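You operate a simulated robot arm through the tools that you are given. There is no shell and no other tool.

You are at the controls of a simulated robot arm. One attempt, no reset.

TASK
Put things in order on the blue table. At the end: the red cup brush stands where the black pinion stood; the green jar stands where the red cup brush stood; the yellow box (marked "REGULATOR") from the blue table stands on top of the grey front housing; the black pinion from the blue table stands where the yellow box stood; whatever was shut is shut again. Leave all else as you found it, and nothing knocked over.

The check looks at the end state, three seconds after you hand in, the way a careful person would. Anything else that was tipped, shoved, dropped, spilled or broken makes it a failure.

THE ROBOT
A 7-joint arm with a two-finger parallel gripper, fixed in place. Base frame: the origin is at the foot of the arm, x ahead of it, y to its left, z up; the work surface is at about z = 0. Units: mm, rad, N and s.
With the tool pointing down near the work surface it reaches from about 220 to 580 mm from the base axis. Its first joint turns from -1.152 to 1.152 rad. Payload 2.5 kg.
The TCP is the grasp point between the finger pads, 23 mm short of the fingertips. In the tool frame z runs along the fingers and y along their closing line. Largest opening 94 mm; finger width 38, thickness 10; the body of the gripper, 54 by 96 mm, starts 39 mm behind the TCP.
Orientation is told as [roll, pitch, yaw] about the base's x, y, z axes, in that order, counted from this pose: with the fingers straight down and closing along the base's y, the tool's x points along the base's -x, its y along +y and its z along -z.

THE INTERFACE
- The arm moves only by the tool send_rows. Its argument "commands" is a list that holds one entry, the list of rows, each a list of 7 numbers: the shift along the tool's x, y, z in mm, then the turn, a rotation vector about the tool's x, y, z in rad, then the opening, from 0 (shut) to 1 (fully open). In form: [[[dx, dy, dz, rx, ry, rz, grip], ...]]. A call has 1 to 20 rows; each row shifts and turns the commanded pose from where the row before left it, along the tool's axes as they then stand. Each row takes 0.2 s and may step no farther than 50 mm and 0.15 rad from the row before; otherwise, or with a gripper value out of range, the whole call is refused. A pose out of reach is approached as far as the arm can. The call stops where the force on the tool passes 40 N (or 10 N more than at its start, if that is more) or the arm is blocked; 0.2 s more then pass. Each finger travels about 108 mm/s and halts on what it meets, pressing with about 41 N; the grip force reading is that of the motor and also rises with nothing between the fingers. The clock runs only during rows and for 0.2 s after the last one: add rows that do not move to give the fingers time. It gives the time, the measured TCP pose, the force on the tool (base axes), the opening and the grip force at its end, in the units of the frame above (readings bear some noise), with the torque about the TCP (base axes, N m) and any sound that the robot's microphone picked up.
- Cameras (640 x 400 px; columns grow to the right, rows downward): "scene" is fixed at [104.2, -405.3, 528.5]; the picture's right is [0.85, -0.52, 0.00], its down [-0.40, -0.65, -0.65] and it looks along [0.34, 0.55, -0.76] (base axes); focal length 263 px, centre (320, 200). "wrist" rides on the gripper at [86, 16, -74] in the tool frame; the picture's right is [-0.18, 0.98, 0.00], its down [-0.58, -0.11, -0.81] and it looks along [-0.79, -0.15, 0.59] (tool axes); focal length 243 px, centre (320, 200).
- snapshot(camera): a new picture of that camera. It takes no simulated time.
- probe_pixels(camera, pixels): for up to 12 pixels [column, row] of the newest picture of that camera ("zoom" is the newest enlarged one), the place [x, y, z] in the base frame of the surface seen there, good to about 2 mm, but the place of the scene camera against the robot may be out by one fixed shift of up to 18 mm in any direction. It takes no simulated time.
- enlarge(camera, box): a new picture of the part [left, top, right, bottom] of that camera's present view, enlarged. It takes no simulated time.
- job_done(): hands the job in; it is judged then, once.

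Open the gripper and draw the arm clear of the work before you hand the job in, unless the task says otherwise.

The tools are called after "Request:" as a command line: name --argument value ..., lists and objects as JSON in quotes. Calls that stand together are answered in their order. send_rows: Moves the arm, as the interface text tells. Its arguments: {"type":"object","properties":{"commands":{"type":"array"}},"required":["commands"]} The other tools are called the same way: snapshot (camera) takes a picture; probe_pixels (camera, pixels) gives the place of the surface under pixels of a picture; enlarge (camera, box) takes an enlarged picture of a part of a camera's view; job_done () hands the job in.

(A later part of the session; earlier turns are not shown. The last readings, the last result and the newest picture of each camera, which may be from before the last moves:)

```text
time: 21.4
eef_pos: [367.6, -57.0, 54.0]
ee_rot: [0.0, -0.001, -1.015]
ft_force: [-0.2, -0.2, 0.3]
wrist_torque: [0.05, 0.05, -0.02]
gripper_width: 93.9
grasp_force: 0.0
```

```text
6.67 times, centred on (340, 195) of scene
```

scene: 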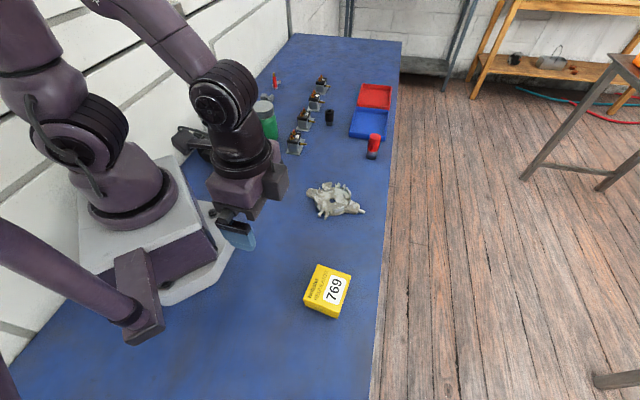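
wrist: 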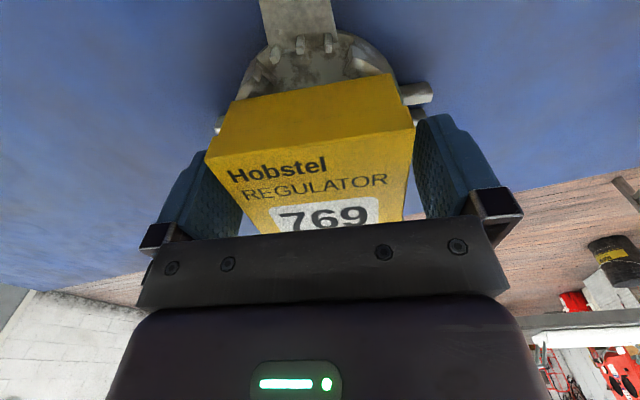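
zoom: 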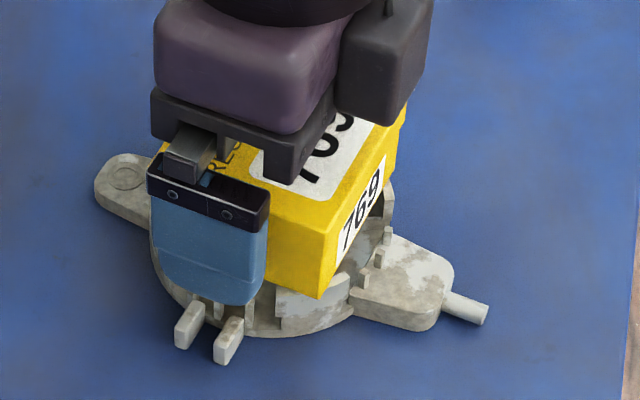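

The box stands on the walls with the fingers free around it. I withdraw straight up to z≈225.

Request:
send_rows --commands '[[[0, 0, -10, 0, 0, 0, 1], [0, 0, -20, 0, 0, 0, 1], [0, 0, -45, 0, 0, 0, 1], [0, 0, -48, 0, 0, 0, 1], [0, 0, -48, 0, 0, 0, 1], [0, 0, 0, 0, 0, 0, 1]]]'

Request:
enlarge --camera "scene" --box '[290, 150, 380, 225]'

Request:
snapshot --camera "wrist"

```text
time: 22.8
eef_pos: [367.5, -56.6, 226.0]
ee_rot: [0.001, 0.001, -1.015]
ft_force: [-0.3, 0.1, -0.6]
wrist_torque: [0.01, 0.01, 0.03]
gripper_width: 94.2
grasp_force: 0.0
```

```text
5.33 times, centred on (335, 188) of scene
```

zoom: 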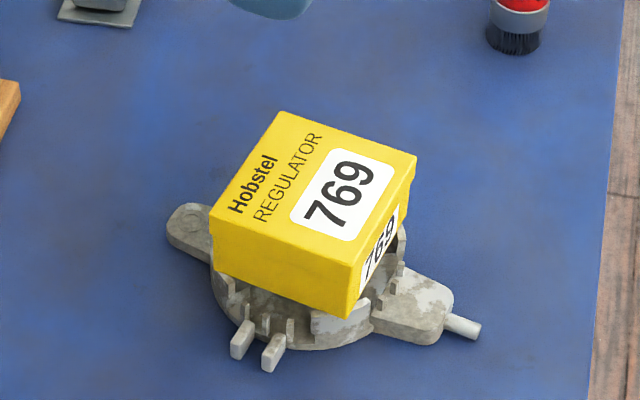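

```text
taken
```

wrist: 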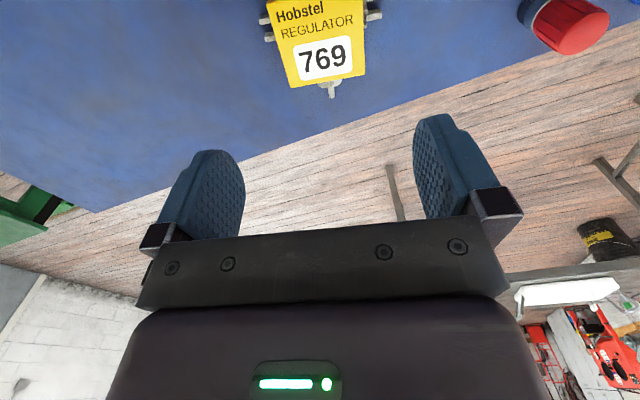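

Box is standing level on the housing. I confirm by probing its top corners in the scene.

Request:
probe_pixels --camera "zoom" --pixels '[[282, 116], [412, 158], [349, 260], [214, 212], [310, 190], [240, 160], [345, 135], [385, 210]]'

Request:
probe_pixels --camera "wrist" --pixels '[[275, 28], [360, 20], [365, 76], [292, 86], [320, 60]]'

```text
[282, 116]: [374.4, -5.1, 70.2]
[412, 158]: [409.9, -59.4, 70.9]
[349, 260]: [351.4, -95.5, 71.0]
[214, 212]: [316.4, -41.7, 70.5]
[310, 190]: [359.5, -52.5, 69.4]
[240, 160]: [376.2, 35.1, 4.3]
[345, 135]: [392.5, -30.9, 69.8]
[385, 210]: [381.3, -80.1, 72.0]
```

```text
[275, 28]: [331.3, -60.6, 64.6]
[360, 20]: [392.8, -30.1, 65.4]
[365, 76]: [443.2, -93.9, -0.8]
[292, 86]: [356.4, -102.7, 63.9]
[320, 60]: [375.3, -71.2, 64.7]
```

The box is level at z≈65. Next, the pinion: I move the arm to where the wrist camera can view it, the regulators and the tray.

Request:
send_rows --commands '[[[28.4, 32.1, 0, 0, 0, 0, 1], [28.4, 32.1, 0, 0, 0, 0, 1], [28.4, 32.1, 0, 0, 0, 0, 1], [28.4, 32.1, 0, 0, 0, 0, 1], [28.4, 32.1, 0, 0, 0, 0, 1], [28.4, 32.1, 0, 0, 0, 0, 1], [0, 0, 0, 0, 0, -0.1415, 1], [0, 0, 0, 0, 0, -0.1415, 1], [0, 0, 0, 0, 0, -0.1415, 1], [0, 0, 0, 0, 0, -0.1415, 1], [0, 0, 0, 0, 0, -0.1415, 1], [0, 0, 0, 0, 0, -0.1415, 1], [0, 0, 0, 0, 0, -0.1415, 1], [0, 0, 0, 0, 0, -0.1415, 1], [0, 0, 0, 0, 0, -0.1415, 1], [0, 0, 0, 0, 0, -0.1415, 1], [0, 0, 0, 0, 0, 0, 1]]]'

Request:
snapshot --camera "wrist"

Request:
snapshot --camera "scene"

```text
time: 26.4
eef_pos: [441.8, 190.0, 224.2]
ee_rot: [0.002, 0.0, 0.403]
ft_force: [0.0, 0.4, 0.1]
wrist_torque: [0.01, -0.01, 0.02]
gripper_width: 93.8
grasp_force: 0.1
```

```text
taken
```

wrist: 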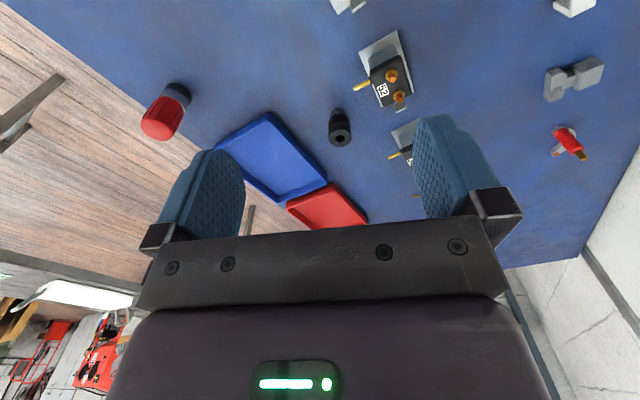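

```text
taken
```

scene: 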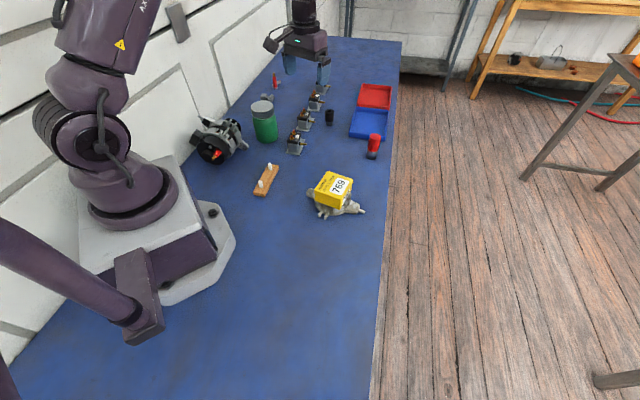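

The pinion is at (340,128) in the wrist view. I enlarge it and the brush to measure them.

Request:
enlarge --camera "wrist" --box '[310, 95, 374, 155]'

Request:
enlarge --camera "wrist" --box '[130, 70, 214, 150]'

Request:
probe_pixels --camera "wrist" --pixels '[[340, 140], [331, 138], [350, 137], [340, 131], [340, 145], [340, 120], [338, 112], [332, 112], [345, 112], [397, 70], [385, 60], [400, 108]]'

Request:
probe_pixels --camera "wrist" --pixels '[[157, 127], [142, 124], [170, 130], [150, 137], [163, 108], [176, 85], [168, 87], [188, 100], [178, 93], [160, 120], [173, 108], [153, 110]]'

```text
6.67 times, centred on (342, 125) of wrist
```

zoom: 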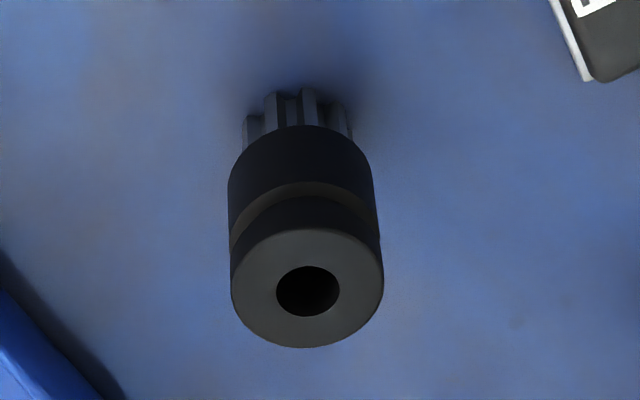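

```text
5.00 times, centred on (172, 110) of wrist
```

zoom: 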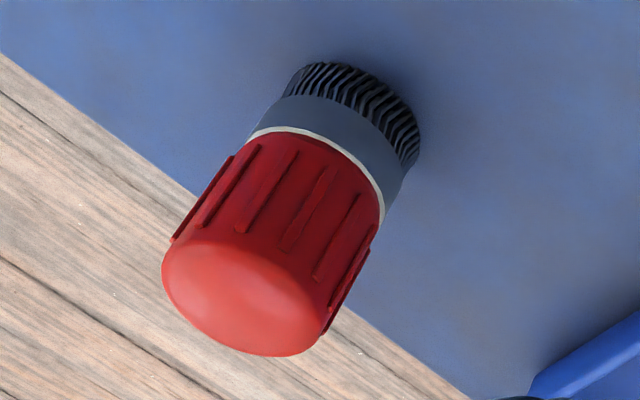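

```text
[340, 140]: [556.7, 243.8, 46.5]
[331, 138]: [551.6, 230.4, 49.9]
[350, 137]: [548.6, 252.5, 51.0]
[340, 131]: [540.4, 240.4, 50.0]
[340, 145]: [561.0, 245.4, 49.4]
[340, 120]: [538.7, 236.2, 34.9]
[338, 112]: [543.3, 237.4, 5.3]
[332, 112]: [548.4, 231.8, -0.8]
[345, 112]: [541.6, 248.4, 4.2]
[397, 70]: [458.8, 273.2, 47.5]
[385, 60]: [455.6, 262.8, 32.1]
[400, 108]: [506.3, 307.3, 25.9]
```

```text
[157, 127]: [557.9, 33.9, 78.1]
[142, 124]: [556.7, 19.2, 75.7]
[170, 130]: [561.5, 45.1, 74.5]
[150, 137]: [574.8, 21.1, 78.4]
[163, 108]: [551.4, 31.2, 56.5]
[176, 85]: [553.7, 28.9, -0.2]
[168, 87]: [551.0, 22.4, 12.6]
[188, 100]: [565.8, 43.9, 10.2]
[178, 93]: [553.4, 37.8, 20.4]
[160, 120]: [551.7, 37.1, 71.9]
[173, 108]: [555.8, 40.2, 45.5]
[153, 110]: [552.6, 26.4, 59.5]
```

Pinion centre is about (550,242), top z=50, diameter 22 mm; that is about 600 mm from the axis, so I'll need a tilted tool. I probe the neighbours (tray, regulators) for clearance.

Request:
probe_pixels --camera "wrist" --pixels '[[268, 113], [300, 145], [325, 180], [219, 148], [270, 118], [320, 185], [368, 45], [410, 85], [355, 88], [392, 155], [395, 132], [405, 108]]'

Request:
enlarge --camera "wrist" --box '[210, 90, 430, 220]'

Request:
enlarge --camera "scene" --box '[240, 70, 400, 170]'

Request:
probe_pixels --camera "zoom" --pixels '[[438, 262], [463, 152], [590, 272], [578, 275], [263, 165], [340, 130], [328, 220], [253, 208], [262, 262], [88, 145], [90, 260], [300, 300]]'

```text
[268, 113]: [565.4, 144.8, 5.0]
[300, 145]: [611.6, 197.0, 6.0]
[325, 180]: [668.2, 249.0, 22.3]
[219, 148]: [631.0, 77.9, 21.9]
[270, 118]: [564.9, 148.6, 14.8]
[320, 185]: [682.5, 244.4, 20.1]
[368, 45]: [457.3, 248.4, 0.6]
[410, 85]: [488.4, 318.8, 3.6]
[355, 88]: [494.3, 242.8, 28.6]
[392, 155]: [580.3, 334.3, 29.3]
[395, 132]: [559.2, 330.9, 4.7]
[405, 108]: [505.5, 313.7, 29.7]
```

```text
2.91 times, centred on (320, 155) of wrist
```

zoom: 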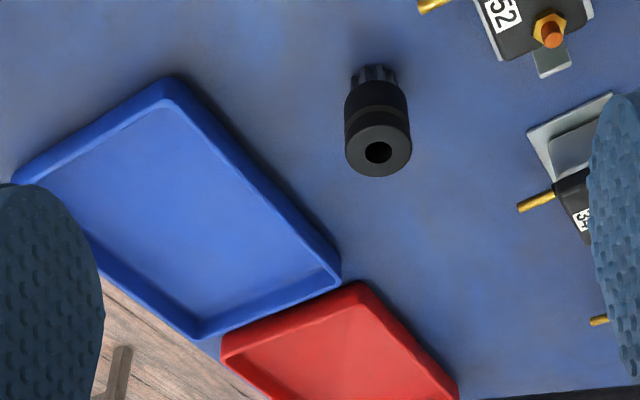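

```text
4.00 times, centred on (320, 120) of scene
```

zoom: 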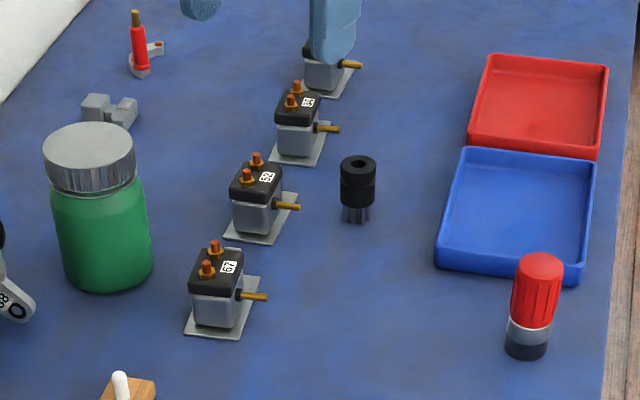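

```text
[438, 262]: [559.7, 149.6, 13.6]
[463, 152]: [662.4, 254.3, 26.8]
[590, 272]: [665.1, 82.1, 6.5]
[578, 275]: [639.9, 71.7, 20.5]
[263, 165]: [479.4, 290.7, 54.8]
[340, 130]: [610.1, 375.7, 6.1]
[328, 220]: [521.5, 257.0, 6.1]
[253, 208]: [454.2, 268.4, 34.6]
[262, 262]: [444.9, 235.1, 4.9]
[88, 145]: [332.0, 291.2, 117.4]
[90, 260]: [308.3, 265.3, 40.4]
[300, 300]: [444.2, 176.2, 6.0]
```

Tray edge is ~78 mm from the pinion and the nearest regulator rod ~56 mm, so a half-open gripper fits. I turn yaw to 0.6, tilt the tool 20° outward, and approach a point above the pinion.

Request:
send_rows --commands '[[[0, 0, 0, 0, 0, -0.0985, 0.6], [0, 0, 0, 0, 0, -0.0985, 0.6], [0, 0, 0, 0, -0.1163, 0, 0.6], [0, 0, 0, 0, -0.1163, 0, 0.6], [0, 0, 0, 0, -0.1163, 0, 0.6], [-14.5, -3.64, 29.5, 0, 0, 0, 0.6], [-14.5, -3.64, 29.5, 0, 0, 0, 0.6], [-14.5, -3.64, 29.5, 0, 0, 0, 0.6], [-14.5, -3.64, 29.5, 0, 0, 0, 0.6], [-14.5, -3.64, 29.5, 0, 0, 0, 0.6], [0, 0, 0, 0, 0, 0, 0.6], [0, 0, 0, 0, 0, 0, 0.6]]]'

Request:
snapshot --camera "wrist"

Request:
snapshot --camera "scene"

```text
time: 29.0
eef_pos: [550.4, 240.8, 111.4]
ee_rot: [0.001, -0.35, 0.6]
ft_force: [0.9, -0.1, -0.3]
wrist_torque: [0.0, -0.02, -0.03]
gripper_width: 56.4
grasp_force: 0.2
```

```text
taken
```

wrist: 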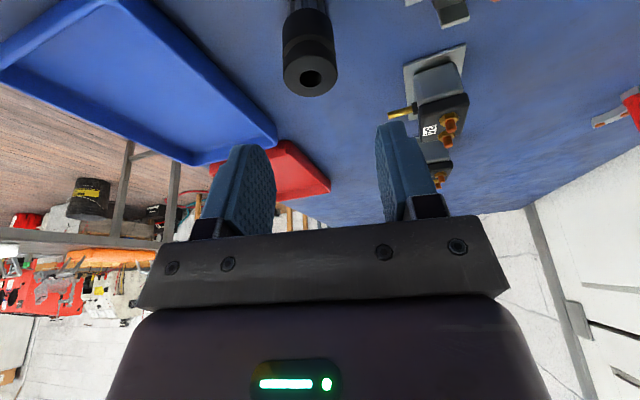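

```text
taken
```

scene: 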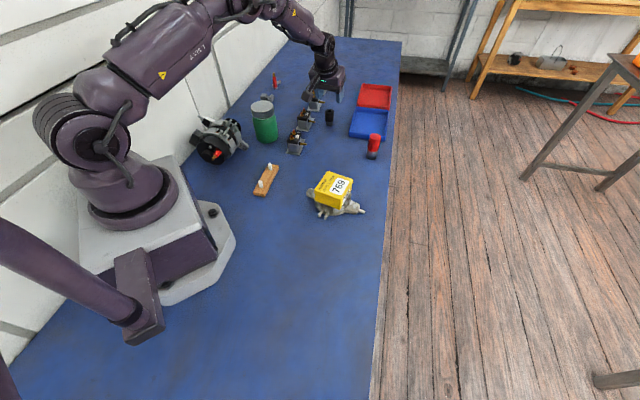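

Reached with tilt; the pinion's top is at (310,76) in the wrist view. I probe its rim to refine the centre.

Request:
enlarge --camera "wrist" --box '[270, 0, 350, 110]'

Request:
probe_pixels --camera "wrist" --pixels '[[310, 62], [310, 93], [286, 77], [334, 74], [292, 66], [328, 66], [294, 88], [327, 88], [308, 45], [286, 50], [332, 48], [402, 113]]'

```text
3.64 times, centred on (310, 55) of wrist
```

zoom: 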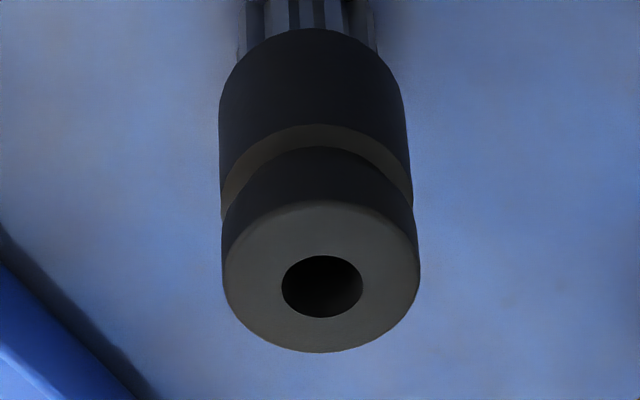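

```text
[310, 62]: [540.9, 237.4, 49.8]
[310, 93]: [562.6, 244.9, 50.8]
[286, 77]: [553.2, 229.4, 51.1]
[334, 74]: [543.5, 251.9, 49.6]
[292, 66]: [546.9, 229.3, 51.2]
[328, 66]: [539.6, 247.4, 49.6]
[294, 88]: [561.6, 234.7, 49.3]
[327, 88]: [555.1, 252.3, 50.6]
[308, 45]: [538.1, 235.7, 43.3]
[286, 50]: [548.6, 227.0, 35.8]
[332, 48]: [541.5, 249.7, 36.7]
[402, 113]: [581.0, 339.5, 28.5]
```

Pinion centre is (550.5,241), dia ~24, TCP matches. I descend vertically to TCP z=36 and close.

Request:
send_rows --commands '[[[8.6, 0, 23.6, 0, 0, 0, 0.6], [8.6, 0, 23.6, 0, 0, 0, 0.6], [8.6, 0, 23.6, 0, 0, 0, 0.6], [0, 0, 0, 0, 0, 0, 0.6]]]'

Request:
snapshot --camera "wrist"

Request:
enlarge --camera "scene" --box '[270, 70, 400, 160]'

```text
time: 30.0
eef_pos: [549.5, 240.4, 35.6]
ee_rot: [0.001, -0.35, 0.598]
ft_force: [-0.4, 0.0, 0.6]
wrist_torque: [0.01, 0.0, -0.01]
gripper_width: 56.3
grasp_force: 0.1
```

```text
taken
```

wrist: 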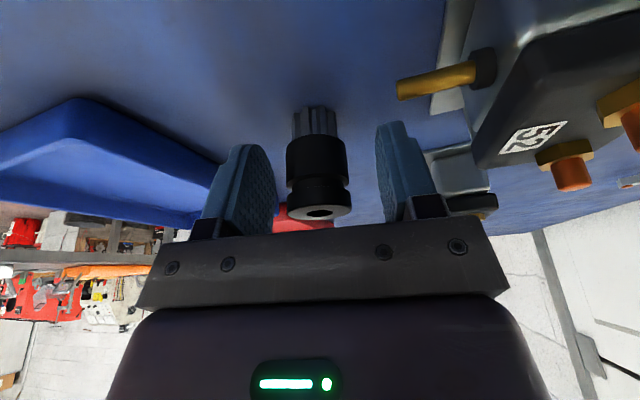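

```text
4.44 times, centred on (335, 115) of scene
```

zoom: 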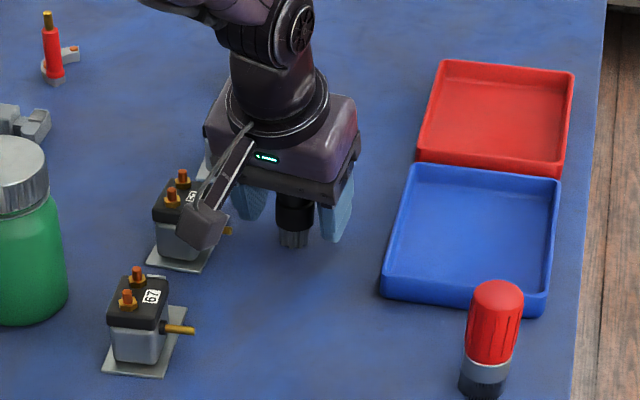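

The pinion stands between the pads (col 317, pads 250–385). I close.

Request:
send_rows --commands '[[[0, 0, 0, 0, 0, 0, 0.4], [0, 0, 0, 0, 0, 0, 0.3], [0, 0, 0, 0, 0, 0, 0.2], [0, 0, 0, 0, 0, 0, 0.15], [0, 0, 0, 0, 0, 0, 0.15], [0, 0, 0, 0, 0, 0, 0.15]]]'

Request:
snapshot --camera "wrist"

```text
time: 31.4
eef_pos: [550.3, 240.3, 35.3]
ee_rot: [0.001, -0.349, 0.599]
ft_force: [0.1, -0.6, -0.5]
wrist_torque: [0.0, -0.02, 0.0]
gripper_width: 28.6
grasp_force: 40.9
```

```text
taken
```

wrist: 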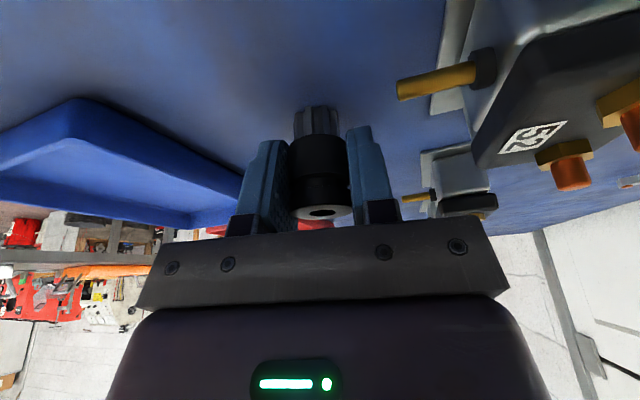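

Gripped (28.6 mm, 41 N). I lift, retract inward to about (400,50,170) and turn the yaw to -0.64 keeping the tilt.

Request:
send_rows --commands '[[[-3.42, 0, -9.4, 0, 0, 0, 0.15], [-8.55, 0, -23.5, 0, 0, 0, 0.15], [-13.68, 0, -37.6, 0, 0, 0, 0.15], [32.8, -12.1, -22.6, 0, 0, 0, 0.15], [32.8, -12.1, -22.6, 0, 0, 0, 0.15], [32.8, -12.1, -22.6, 0, 0, 0, 0.15], [32.8, -12.1, -22.6, 0, 0, 0, 0.15], [32.8, -12.1, -22.6, 0, 0, 0, 0.15], [32.8, -12.1, -22.6, 0, 0, 0, 0.15], [0, 0, 0, 0.0424, 0, 0.1165, 0.15], [0, 0, 0, 0.0424, 0, 0.1165, 0.15], [0, 0, 0, 0.0424, 0, 0.1165, 0.15], [0, 0, 0, 0.0424, 0, 0.1165, 0.15], [0, 0, 0, 0.0424, 0, 0.1165, 0.15], [0, 0, 0, 0.0424, 0, 0.1165, 0.15], [0, 0, 0, 0.0424, 0, 0.1165, 0.15], [0, 0, 0, 0.0424, 0, 0.1165, 0.15], [0, 0, 0, 0.0424, 0, 0.1165, 0.15], [0, 0, 0, 0.0424, 0, 0.1165, 0.15], [0, 0, 0, 0, 0, 0, 0.15]]]'

Request:
snapshot --camera "wrist"

Request:
snapshot --camera "scene"

```text
time: 35.6
eef_pos: [400.4, 51.6, 171.3]
ee_rot: [-0.001, -0.348, -0.642]
ft_force: [0.2, 0.1, -0.9]
wrist_torque: [0.01, -0.03, -0.01]
gripper_width: 28.1
grasp_force: 41.6
```

```text
taken
```

wrist: 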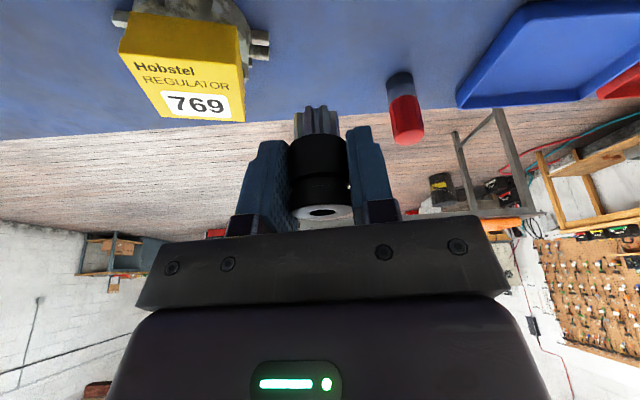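

```text
taken
```

scene: 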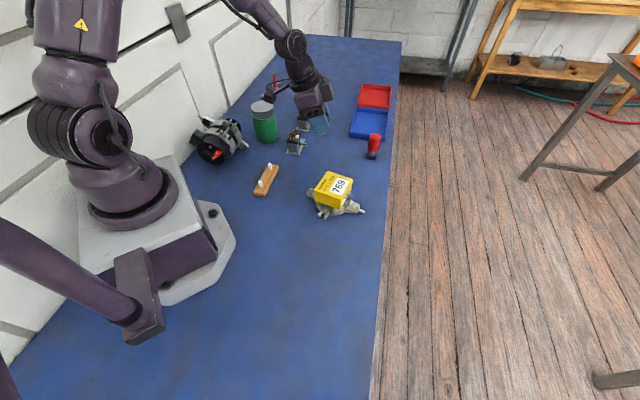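

Pinion held firmly. I carry it at z≈171 to above the former box spot (226,-252), then lower to about z=71.

Request:
send_rows --commands '[[[-4.95, -43.45, 1.8, 0, 0, 0, 0.15], [-4.95, -43.45, 1.8, 0, 0, 0, 0.15], [-4.95, -43.45, 1.8, 0, 0, 0, 0.15], [-4.95, -43.45, 1.8, 0, 0, 0, 0.15], [-4.95, -43.45, 1.8, 0, 0, 0, 0.15], [-4.95, -43.45, 1.8, 0, 0, 0, 0.15], [-4.95, -43.45, 1.8, 0, 0, 0, 0.15], [-4.95, -43.45, 1.8, 0, 0, 0, 0.15], [0, 0, 0, 0, 0, 0, 0.15], [11.4, 0, 31.3, 0, 0, 0, 0.15], [11.4, 0, 31.3, 0, 0, 0, 0.15], [11.4, 0, 31.3, 0, 0, 0, 0.15], [0, 0, 0, 0, 0, 0, 0.15]]]'

Request:
snapshot --camera "wrist"

Request:
snapshot --camera "scene"

```text
time: 38.4
eef_pos: [226.0, -254.5, 71.2]
ee_rot: [0.0, -0.349, -0.641]
ft_force: [0.4, 0.2, -1.0]
wrist_torque: [-0.02, -0.02, 0.0]
gripper_width: 28.5
grasp_force: 40.6
```

```text
taken
```

wrist: 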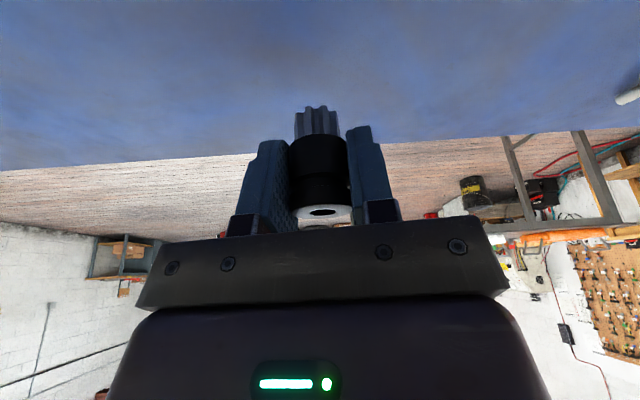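

```text
taken
```

scene: 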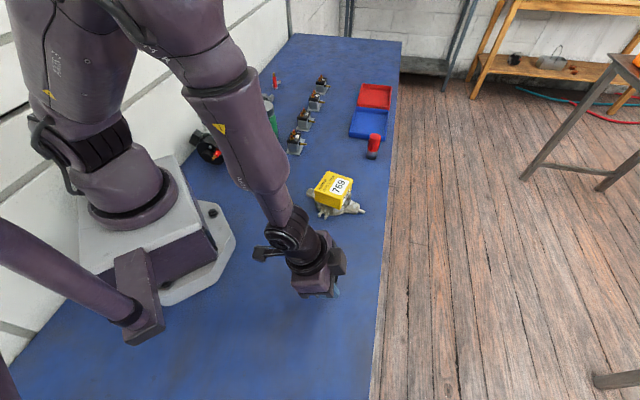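

The TCP is about 2.5 mm off in y; I correct that while lowering to z≈41.

Request:
send_rows --commands '[[[6.3, 2.2, 13.7, 0, 0, 0, 0.15], [5.13, 0, 14.1, 0, 0, 0, 0.15], [0, 0, 0, 0, 0, 0, 0.15]]]'

Request:
send_rows --commands '[[[1.37, 0, 3.76, 0, 0, 0, 0.15], [0, 0, 0, 0, 0, 0, 0.15]]]'

Request:
send_rows --commands '[[[0.24, 0, 0.66, 0, 0, 0, 0.15], [0, 0, 0, 0, 0, 0, 0.15]]]'

```text
time: 39.2
eef_pos: [227.4, -252.3, 41.2]
ee_rot: [-0.001, -0.348, -0.639]
ft_force: [-0.2, 0.1, -1.2]
wrist_torque: [0.01, -0.03, 0.01]
gripper_width: 28.7
grasp_force: 41.2
```

```text
time: 39.8
eef_pos: [226.0, -250.6, 37.4]
ee_rot: [-0.002, -0.349, -0.64]
ft_force: [0.3, -0.1, -1.4]
wrist_torque: [0.02, 0.03, 0.0]
gripper_width: 28.4
grasp_force: 40.7
```

```text
time: 40.4
eef_pos: [226.6, -251.4, 37.1]
ee_rot: [0.0, -0.349, -0.642]
ft_force: [-0.1, 0.9, -2.3]
wrist_torque: [0.01, 0.0, -0.03]
gripper_width: 28.5
grasp_force: 40.6
```

Position (226.5,-251.5) is right; I continue down in 0.5–0.7 mm steps toward contact near z≈35.4.

Request:
send_rows --commands '[[[0.24, 0, 0.66, 0, 0, 0, 0.15], [0, 0, 0, 0, 0, 0, 0.15]]]'

Request:
send_rows --commands '[[[0.2, 0, 0.5, 0, 0, 0, 0.15], [0, 0, 0, 0, 0, 0, 0.15]]]'

Request:
send_rows --commands '[[[0.2, 0, 0.5, 0, 0, 0, 0.15], [0, 0, 0, 0, 0, 0, 0.15]]]'

```text
time: 41.0
eef_pos: [226.4, -251.8, 36.5]
ee_rot: [-0.002, -0.35, -0.64]
ft_force: [-2.0, 1.0, 9.5]
wrist_torque: [-0.01, -0.01, 0.01]
gripper_width: 28.5
grasp_force: 40.7
```

```text
time: 41.6
eef_pos: [226.8, -251.0, 35.4]
ee_rot: [-0.002, -0.35, -0.641]
ft_force: [-3.6, 4.6, 28.4]
wrist_torque: [0.06, 0.02, -0.02]
gripper_width: 28.8
grasp_force: 41.0
```

```text
time: 42.2
eef_pos: [225.5, -251.0, 34.2]
ee_rot: [0.001, -0.352, -0.64]
ft_force: [-1.6, 4.4, 28.8]
wrist_torque: [0.0, -0.09, 0.01]
gripper_width: 28.8
grasp_force: 41.3
```

The pinion is on the table (28 N, almost no torque). I back off 0.8 mm and open gently to about 56 mm.

Request:
send_rows --commands '[[[-0.27, 0, -0.75, 0, 0, 0, 0.15], [0, 0, 0, 0, 0, 0, 0.15], [0, 0, 0, 0, 0, 0, 0.36], [0, 0, 0, 0, 0, 0, 0.45], [0, 0, 0, 0, 0, 0, 0.6], [0, 0, 0, 0, 0, 0, 0.6]]]'

Request:
snapshot --camera "wrist"

Request:
enlarge --camera "scene" --box '[270, 240, 390, 320]'

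```text
time: 43.6
eef_pos: [225.8, -250.8, 34.7]
ee_rot: [-0.002, -0.349, -0.639]
ft_force: [0.0, -0.3, -0.2]
wrist_torque: [0.0, 0.01, -0.01]
gripper_width: 56.3
grasp_force: 0.0
```

```text
taken
```

wrist: 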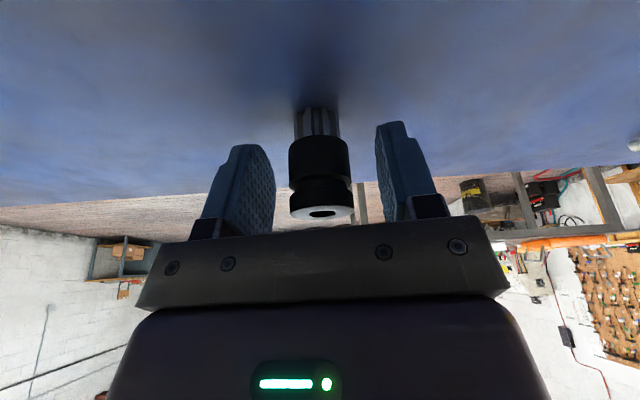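

```text
5.00 times, centred on (330, 280) of scene
```

zoom: 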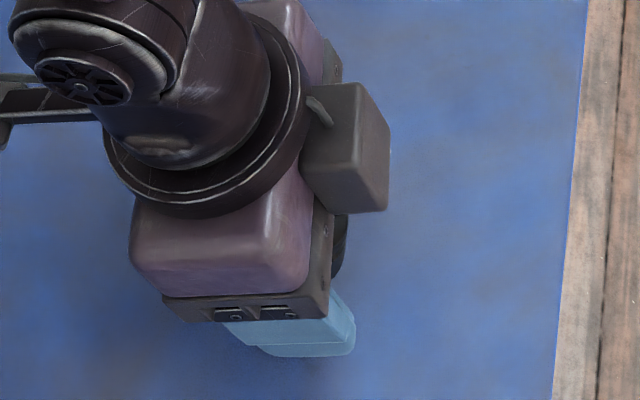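

Pinion stands upright between open fingers. I lift straight up, then look at it.

Request:
send_rows --commands '[[[-3.42, 0, -9.4, 0, 0, 0, 0.6], [-6.84, 0, -18.8, 0, 0, 0, 0.6], [-13.3, 0, -36.6, 0, 0, 0, 0.6], [-13.3, 0, -36.6, 0, 0, 0, 0.6], [-13.3, 0, -36.6, 0, 0, 0, 0.6], [0, 0, 0, -0.0479, 0, -0.1316, 0.9], [0, 0, 0, -0.0479, 0, -0.1316, 0.9], [0, 0, 0, -0.0479, 0, -0.1316, 0.9], [0, 0, 0, -0.0479, 0, -0.1316, 0.9], [0, 0, 0, -0.0479, 0, -0.1316, 0.9], [0, 0, 0, -0.0479, 0, -0.1316, 0.9], [0, 0, 0, 0, 0, 0, 0.9]]]'

Request:
enlarge --camera "scene" --box '[250, 220, 390, 320]'

```text
time: 46.2
eef_pos: [225.4, -250.3, 183.2]
ee_rot: [-0.001, -0.35, 0.203]
ft_force: [0.2, 0.7, 0.3]
wrist_torque: [0.01, 0.02, -0.03]
gripper_width: 84.8
grasp_force: 0.1
```

```text
4.00 times, centred on (320, 270) of scene
```

zoom: 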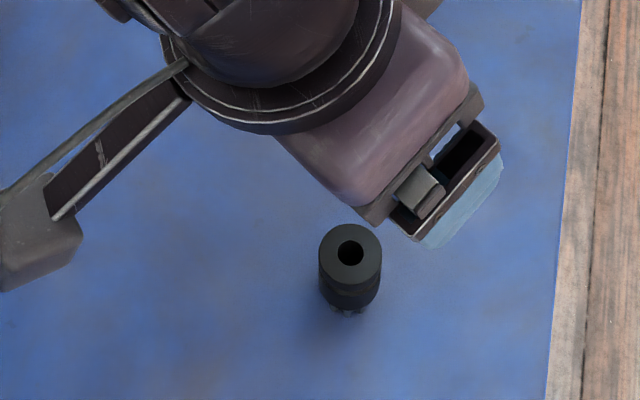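

The pinion stands upright alone on its new spot. I now travel at z≈180→150 to above the brush near (560,33).

Request:
send_rows --commands '[[[-34.9, 21.2, 16.4, 0, 0, 0, 0.9], [-34.9, 21.2, 16.4, 0, 0, 0, 0.9], [-34.9, 21.2, 16.4, 0, 0, 0, 0.9], [-34.9, 21.2, 16.4, 0, 0, 0, 0.9], [-34.9, 21.2, 16.4, 0, 0, 0, 0.9], [-34.9, 21.2, 16.4, 0, 0, 0, 0.9], [-34.9, 21.2, 16.4, 0, 0, 0, 0.9], [-34.9, 21.2, 16.4, 0, 0, 0, 0.9], [-34.9, 21.2, 16.4, 0, 0, 0, 0.9], [-34.9, 21.2, 16.4, 0, 0, 0, 0.9], [0, 0, 0, 0, 0, 0, 0.9]]]'

Request:
snapshot --camera "wrist"

Request:
snapshot --camera "scene"

```text
time: 48.6
eef_pos: [560.3, 34.1, 147.6]
ee_rot: [-0.001, -0.347, 0.199]
ft_force: [-1.3, 0.5, -0.1]
wrist_torque: [0.03, 0.03, 0.01]
gripper_width: 84.5
grasp_force: 0.0
```

```text
taken
```

wrist: 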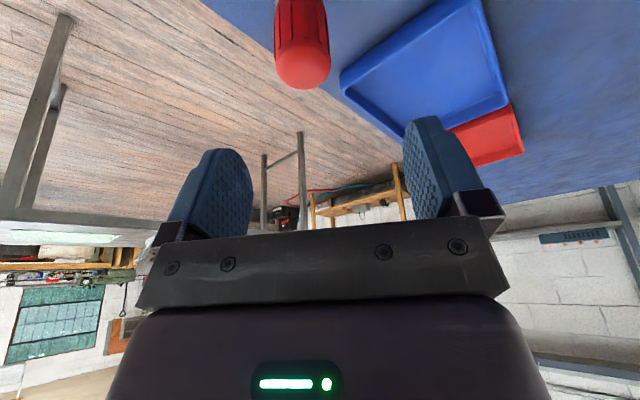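

```text
taken
```

scene: 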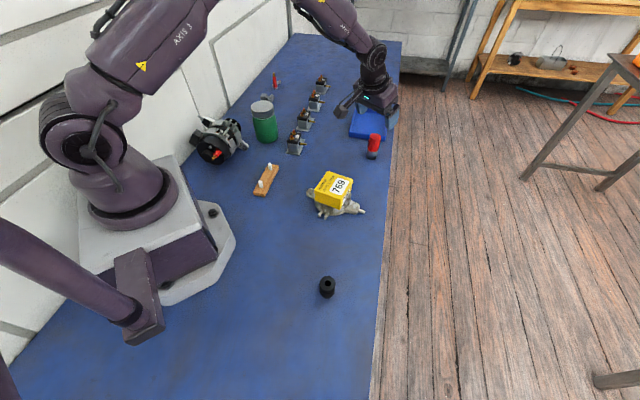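

The brush top is at (302,62) in the wrist view. I probe its outline, and the pinion in the scene for confirmation.

Request:
enlarge --camera "wrist" --box '[260, 0, 350, 100]'

Request:
probe_pixels --camera "wrist" --pixels '[[302, 62], [302, 75], [302, 84], [279, 68], [327, 62], [302, 45], [278, 45], [326, 40], [302, 20], [279, 20], [322, 15], [302, 5]]'

Request:
probe_pixels --camera "scene" --pixels '[[327, 282], [322, 281], [333, 281], [327, 277], [327, 294]]'

```text
4.00 times, centred on (305, 50) of wrist
```

zoom: 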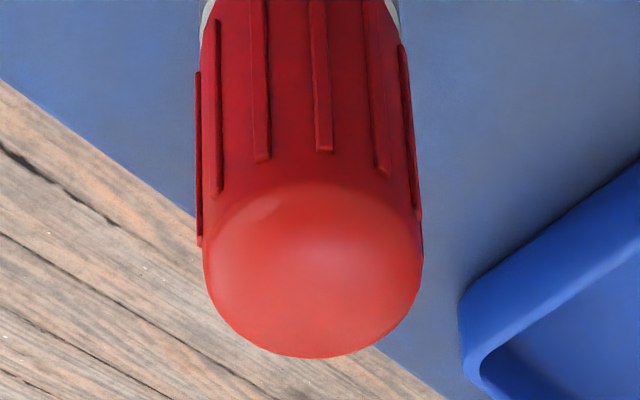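

```text
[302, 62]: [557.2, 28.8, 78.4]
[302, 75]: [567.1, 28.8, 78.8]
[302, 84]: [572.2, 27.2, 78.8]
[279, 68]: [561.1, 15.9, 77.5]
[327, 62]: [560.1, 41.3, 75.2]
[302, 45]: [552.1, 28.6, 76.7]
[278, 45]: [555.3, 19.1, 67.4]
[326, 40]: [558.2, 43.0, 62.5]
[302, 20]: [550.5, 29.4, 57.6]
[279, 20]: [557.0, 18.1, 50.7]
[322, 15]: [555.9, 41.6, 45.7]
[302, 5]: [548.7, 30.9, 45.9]
```

```text
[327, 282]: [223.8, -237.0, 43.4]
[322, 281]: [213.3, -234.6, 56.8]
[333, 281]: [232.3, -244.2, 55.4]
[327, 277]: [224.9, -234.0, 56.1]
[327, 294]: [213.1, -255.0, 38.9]
```

The brush centre is about (562,30.5). I shift 4 mm laterally to centre on it, then descend vertically to TCP z≈50.

Request:
send_rows --commands '[[[-0.9, -3.9, 0.3, 0, 0, 0, 0.9], [8.35, 0, 22.93, 0, 0, 0, 0.9], [8.35, 0, 22.93, 0, 0, 0, 0.9], [8.35, 0, 22.93, 0, 0, 0, 0.9], [8.35, 0, 22.93, 0, 0, 0, 0.9], [0, 0, 0, 0, 0, 0, 0.9]]]'

Request:
snapshot --camera "wrist"

Request:
enlarge --camera "scene" --box '[310, 80, 420, 170]'

```text
time: 50.0
eef_pos: [561.5, 29.7, 48.5]
ee_rot: [-0.002, -0.349, 0.201]
ft_force: [-0.6, -0.4, 0.7]
wrist_torque: [-0.03, 0.0, -0.01]
gripper_width: 84.7
grasp_force: 0.1
```

```text
taken
```

wrist: 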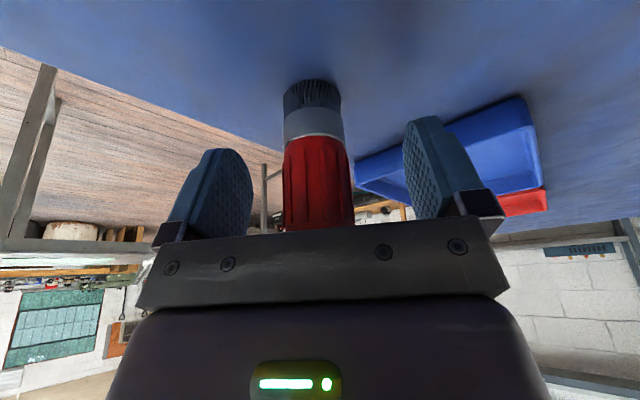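

```text
4.44 times, centred on (365, 125) of scene
```

zoom: 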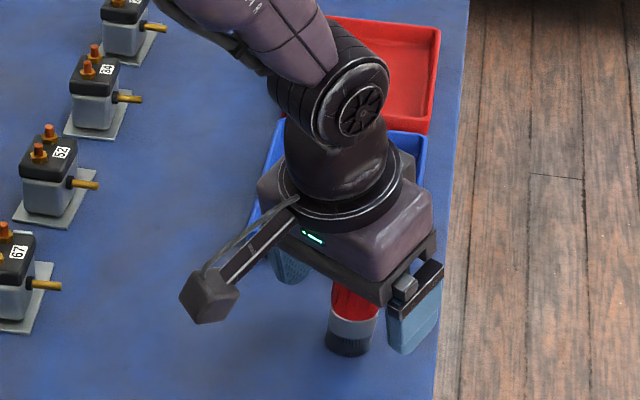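

The brush is centred between the pads (col 318). I close gradually.

Request:
probe_pixels --camera "wrist" --pixels '[[285, 120], [341, 120], [313, 120], [287, 160], [348, 160], [317, 160], [313, 104], [313, 90]]'

Request:
send_rows --commands '[[[0, 0, 0, 0, 0, 0, 0.6], [0, 0, 0, 0, 0, 0, 0.45], [0, 0, 0, 0, 0, 0, 0.36], [0, 0, 0, 0, 0, 0, 0.3], [0, 0, 0, 0, 0, 0, 0.24], [0, 0, 0, 0, 0, 0, 0.18], [0, 0, 0, 0, 0, 0, 0.15], [0, 0, 0, 0, 0, 0, 0.15]]]'

Request:
snapshot --camera "wrist"

```text
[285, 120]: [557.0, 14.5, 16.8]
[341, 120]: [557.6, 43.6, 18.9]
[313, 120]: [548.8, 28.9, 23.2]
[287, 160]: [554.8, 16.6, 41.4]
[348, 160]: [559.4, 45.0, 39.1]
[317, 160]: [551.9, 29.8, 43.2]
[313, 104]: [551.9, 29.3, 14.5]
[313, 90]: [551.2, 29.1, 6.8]
```

```text
time: 51.8
eef_pos: [561.8, 30.8, 50.2]
ee_rot: [0.0, -0.347, 0.199]
ft_force: [-0.1, 0.3, 2.3]
wrist_torque: [0.03, 0.04, -0.01]
gripper_width: 30.5
grasp_force: 41.4
```

```text
taken
```

wrist: 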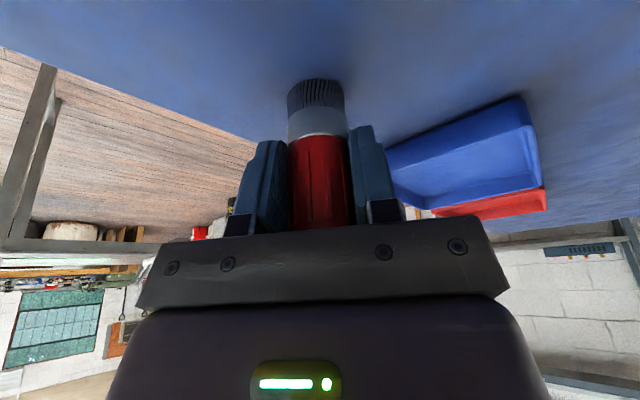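

Gripped at 30.5 mm. I lift to z≈115, carry it in +y to the pinion's former spot and turn yaw to 0.6.

Request:
send_rows --commands '[[[-3.42, 0, -9.4, 0, 0, 0, 0.15], [-9.4, 0, -25.8, 0, 0, 0, 0.15], [-9.4, 0, -25.8, 0, 0, 0, 0.15], [-5.6, 41.6, 2.05, 0, 0, 0, 0.15], [-5.6, 41.6, 2.05, 0, 0, 0, 0.15], [-5.6, 41.6, 2.05, 0, 0, 0, 0.15], [-5.6, 41.6, 2.05, 0, 0, 0, 0.15], [-5.6, 41.6, 2.05, 0, 0, 0, 0.15], [0, 0, 0, -0.0456, 0, -0.1253, 0.15], [0, 0, 0, -0.0456, 0, -0.1253, 0.15], [0, 0, 0, -0.0456, 0, -0.1253, 0.15], [0, 0, 0, 0, 0, 0, 0.15], [0, 0, 0, 0, 0, 0, 0.15]]]'

Request:
snapshot --camera "wrist"

Request:
enlarge --camera "scene" --box '[260, 50, 400, 150]'

```text
time: 54.6
eef_pos: [549.6, 240.5, 114.3]
ee_rot: [-0.003, -0.349, 0.599]
ft_force: [-1.0, -0.1, -1.2]
wrist_torque: [-0.01, 0.02, 0.04]
gripper_width: 30.7
grasp_force: 41.2
```

```text
taken
```

wrist: 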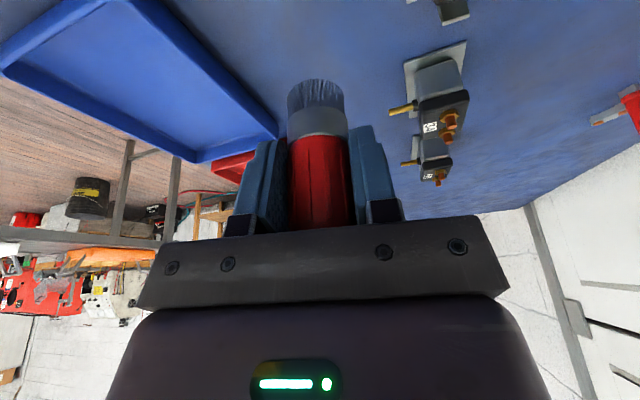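

```text
4.00 times, centred on (330, 100) of scene
```

zoom: 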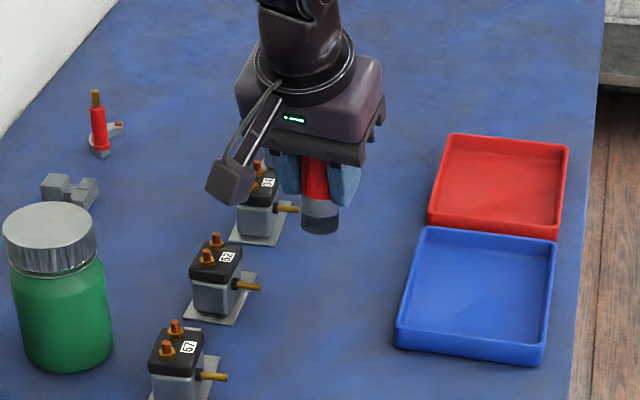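

Over the spot (549.6,240.5). I lower to about z=52, then feel for contact in small steps.

Request:
send_rows --commands '[[[7.07, 0, 19.42, 0, 0, 0, 0.15], [7.07, 0, 19.42, 0, 0, 0, 0.15], [6.6, 0, 18.3, 0, 0, 0, 0.15], [0, 0, 0, 0, 0, 0, 0.15]]]'

Request:
send_rows --commands '[[[0.34, 0, 0.94, 0, 0, 0, 0.15], [0, 0, 0, 0, 0, 0, 0.15]]]'

Request:
send_rows --commands '[[[0.24, 0, 0.66, 0, 0, 0, 0.15], [0, 0, 0, 0, 0, 0, 0.15]]]'

```text
time: 55.6
eef_pos: [549.2, 239.7, 53.1]
ee_rot: [-0.002, -0.35, 0.599]
ft_force: [-0.1, -0.4, -1.1]
wrist_torque: [0.0, 0.01, 0.01]
gripper_width: 30.3
grasp_force: 41.4
```

```text
time: 56.2
eef_pos: [548.1, 239.3, 52.9]
ee_rot: [0.001, -0.349, 0.6]
ft_force: [0.0, 0.1, 0.1]
wrist_torque: [0.01, -0.01, -0.02]
gripper_width: 30.5
grasp_force: 41.4
```

```text
time: 56.8
eef_pos: [550.7, 239.0, 52.1]
ee_rot: [0.001, -0.35, 0.601]
ft_force: [0.0, -0.2, -1.1]
wrist_torque: [0.01, -0.06, 0.04]
gripper_width: 30.8
grasp_force: 41.5
```

No contact yet at z≈52; I keep lowering in 0.7 mm steps.

Request:
send_rows --commands '[[[0.24, 0.5, 0.66, 0, 0, 0, 0.15], [0, 0, 0, 0, 0, 0, 0.15]]]'

Request:
send_rows --commands '[[[0.24, 0, 0.66, 0, 0, 0, 0.15], [0, 0, 0, 0, 0, 0, 0.15]]]'

Request:
send_rows --commands '[[[0.2, 0, 0.5, 0, 0, 0, 0.15], [0, 0, 0, 0, 0, 0, 0.15]]]'

```text
time: 57.4
eef_pos: [549.8, 239.4, 51.7]
ee_rot: [0.0, -0.35, 0.6]
ft_force: [0.5, -0.5, -1.1]
wrist_torque: [-0.01, 0.03, -0.01]
gripper_width: 30.5
grasp_force: 40.2
```

```text
time: 58.0
eef_pos: [551.3, 239.3, 50.5]
ee_rot: [0.0, -0.348, 0.601]
ft_force: [-0.6, 0.0, 0.2]
wrist_torque: [0.01, -0.04, 0.02]
gripper_width: 30.6
grasp_force: 40.9
```

```text
time: 58.6
eef_pos: [550.1, 239.0, 50.2]
ee_rot: [0.001, -0.35, 0.6]
ft_force: [-0.1, -0.1, -0.2]
wrist_torque: [0.0, -0.01, 0.02]
gripper_width: 30.6
grasp_force: 40.9
```

Almost there (force going from -1.1 toward 0). I take two more half-millimetre steps.

Request:
send_rows --commands '[[[0.2, 0.5, 0.5, 0, 0, 0, 0.15], [0, 0, 0, 0, 0, 0, 0.15]]]'

Request:
send_rows --commands '[[[0.2, 0, 0.5, 0, 0, 0, 0.15], [0, 0, 0, 0, 0, 0, 0.15]]]'

```text
time: 59.2
eef_pos: [548.4, 240.8, 50.2]
ee_rot: [0.0, -0.349, 0.603]
ft_force: [-0.1, 0.0, -0.8]
wrist_torque: [0.02, 0.02, -0.01]
gripper_width: 30.4
grasp_force: 40.6
```

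```text
time: 59.8
eef_pos: [551.1, 239.2, 49.8]
ee_rot: [-0.001, -0.35, 0.601]
ft_force: [-2.2, -0.5, 4.4]
wrist_torque: [0.02, 0.11, 0.0]
gripper_width: 30.5
grasp_force: 41.0
```

Contact has begun (4.4 N). I press 0.4 mm more, relieve it, then open gently.

Request:
send_rows --commands '[[[0.14, 0, 0.38, 0, 0, 0, 0.15], [0, 0, 0, 0, 0, 0, 0.15]]]'

Request:
send_rows --commands '[[[-0.1, 0, -0.28, 0, 0, 0, 0.15], [0, 0, 0, 0, 0, 0, 0.37], [0, 0, 0, 0, 0, 0, 0.42], [0, 0, 0, 0, 0, 0, 0.5], [0, 0, 0, 0, 0, 0, 0.6], [0, 0, 0, 0, 0, 0, 0.6]]]'

Request:
snapshot --camera "wrist"

Request:
enlarge --camera "scene" --box '[280, 70, 400, 150]'

```text
time: 60.4
eef_pos: [549.4, 240.2, 49.5]
ee_rot: [-0.003, -0.349, 0.599]
ft_force: [-2.7, -0.6, 9.3]
wrist_torque: [-0.02, 0.25, 0.0]
gripper_width: 30.6
grasp_force: 41.2
```

```text
time: 61.8
eef_pos: [549.1, 239.6, 49.3]
ee_rot: [-0.001, -0.35, 0.6]
ft_force: [-0.4, 0.7, -0.4]
wrist_torque: [-0.02, -0.01, 0.0]
gripper_width: 56.2
grasp_force: 0.1
```

```text
taken
```

wrist: 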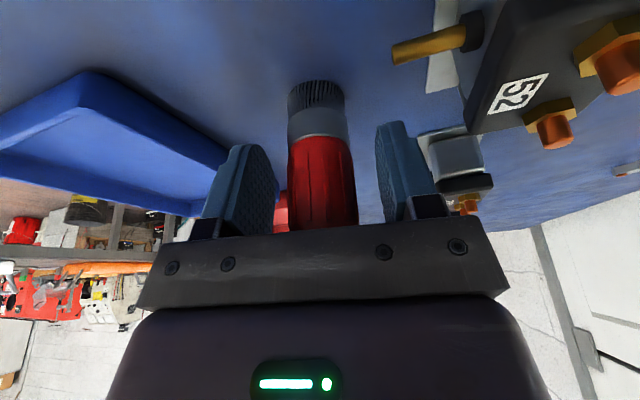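

```text
5.00 times, centred on (340, 110) of scene
```

zoom: 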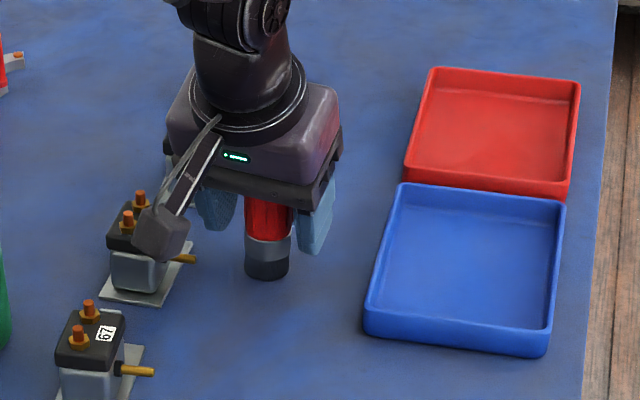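

The brush stands upright on the pinion's old spot. I lift clear, retract, level the tool and move toward a viewing place for the jar.

Request:
send_rows --commands '[[[-3.42, 0, -9.4, 0, 0, 0, 0.6], [-10.26, 0, -28.2, 0, 0, 0, 0.6], [-10.26, 0, -28.2, 0, 0, 0, 0.6], [25.4, 2, -31.8, 0, 0, 0, 0.6], [25.4, 2, -31.8, 0, 0, 0, 0.6], [25.4, 2, -31.8, 0, 0, 0, 0.6], [25.4, 2, -31.8, 0, 0, 0, 0.6], [25.4, 2, -31.8, 0, 0, 0, 0.6], [0, 0, 0, 0, 0.1163, 0, 1], [0, 0, 0, 0, 0.1163, 0, 1], [0, 0, 0, 0, 0.1163, 0, 1], [23.9, 31.5, 0, 0, 0, 0, 1], [23.9, 31.5, 0, 0, 0, 0, 1], [23.9, 31.5, 0, 0, 0, 0, 1], [23.9, 31.5, 0, 0, 0, 0, 1], [0, 0, 0, 0, 0, 0, 1]]]'

Request:
snapshot --camera "wrist"

Request:
snapshot --camera "scene"

```text
time: 65.2
eef_pos: [251.0, 199.9, 227.2]
ee_rot: [-0.001, 0.001, 0.599]
ft_force: [-0.1, 0.9, -0.1]
wrist_torque: [0.04, 0.0, -0.01]
gripper_width: 94.1
grasp_force: 0.0
```

```text
taken
```

wrist: 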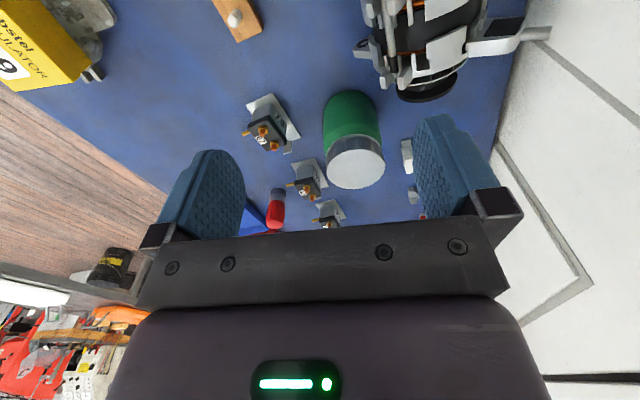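

```text
taken
```

scene: 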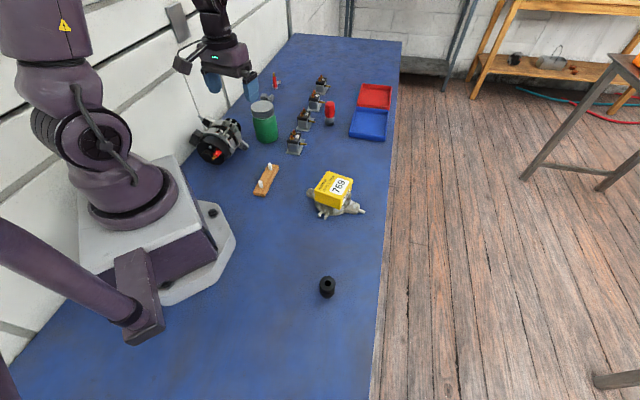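

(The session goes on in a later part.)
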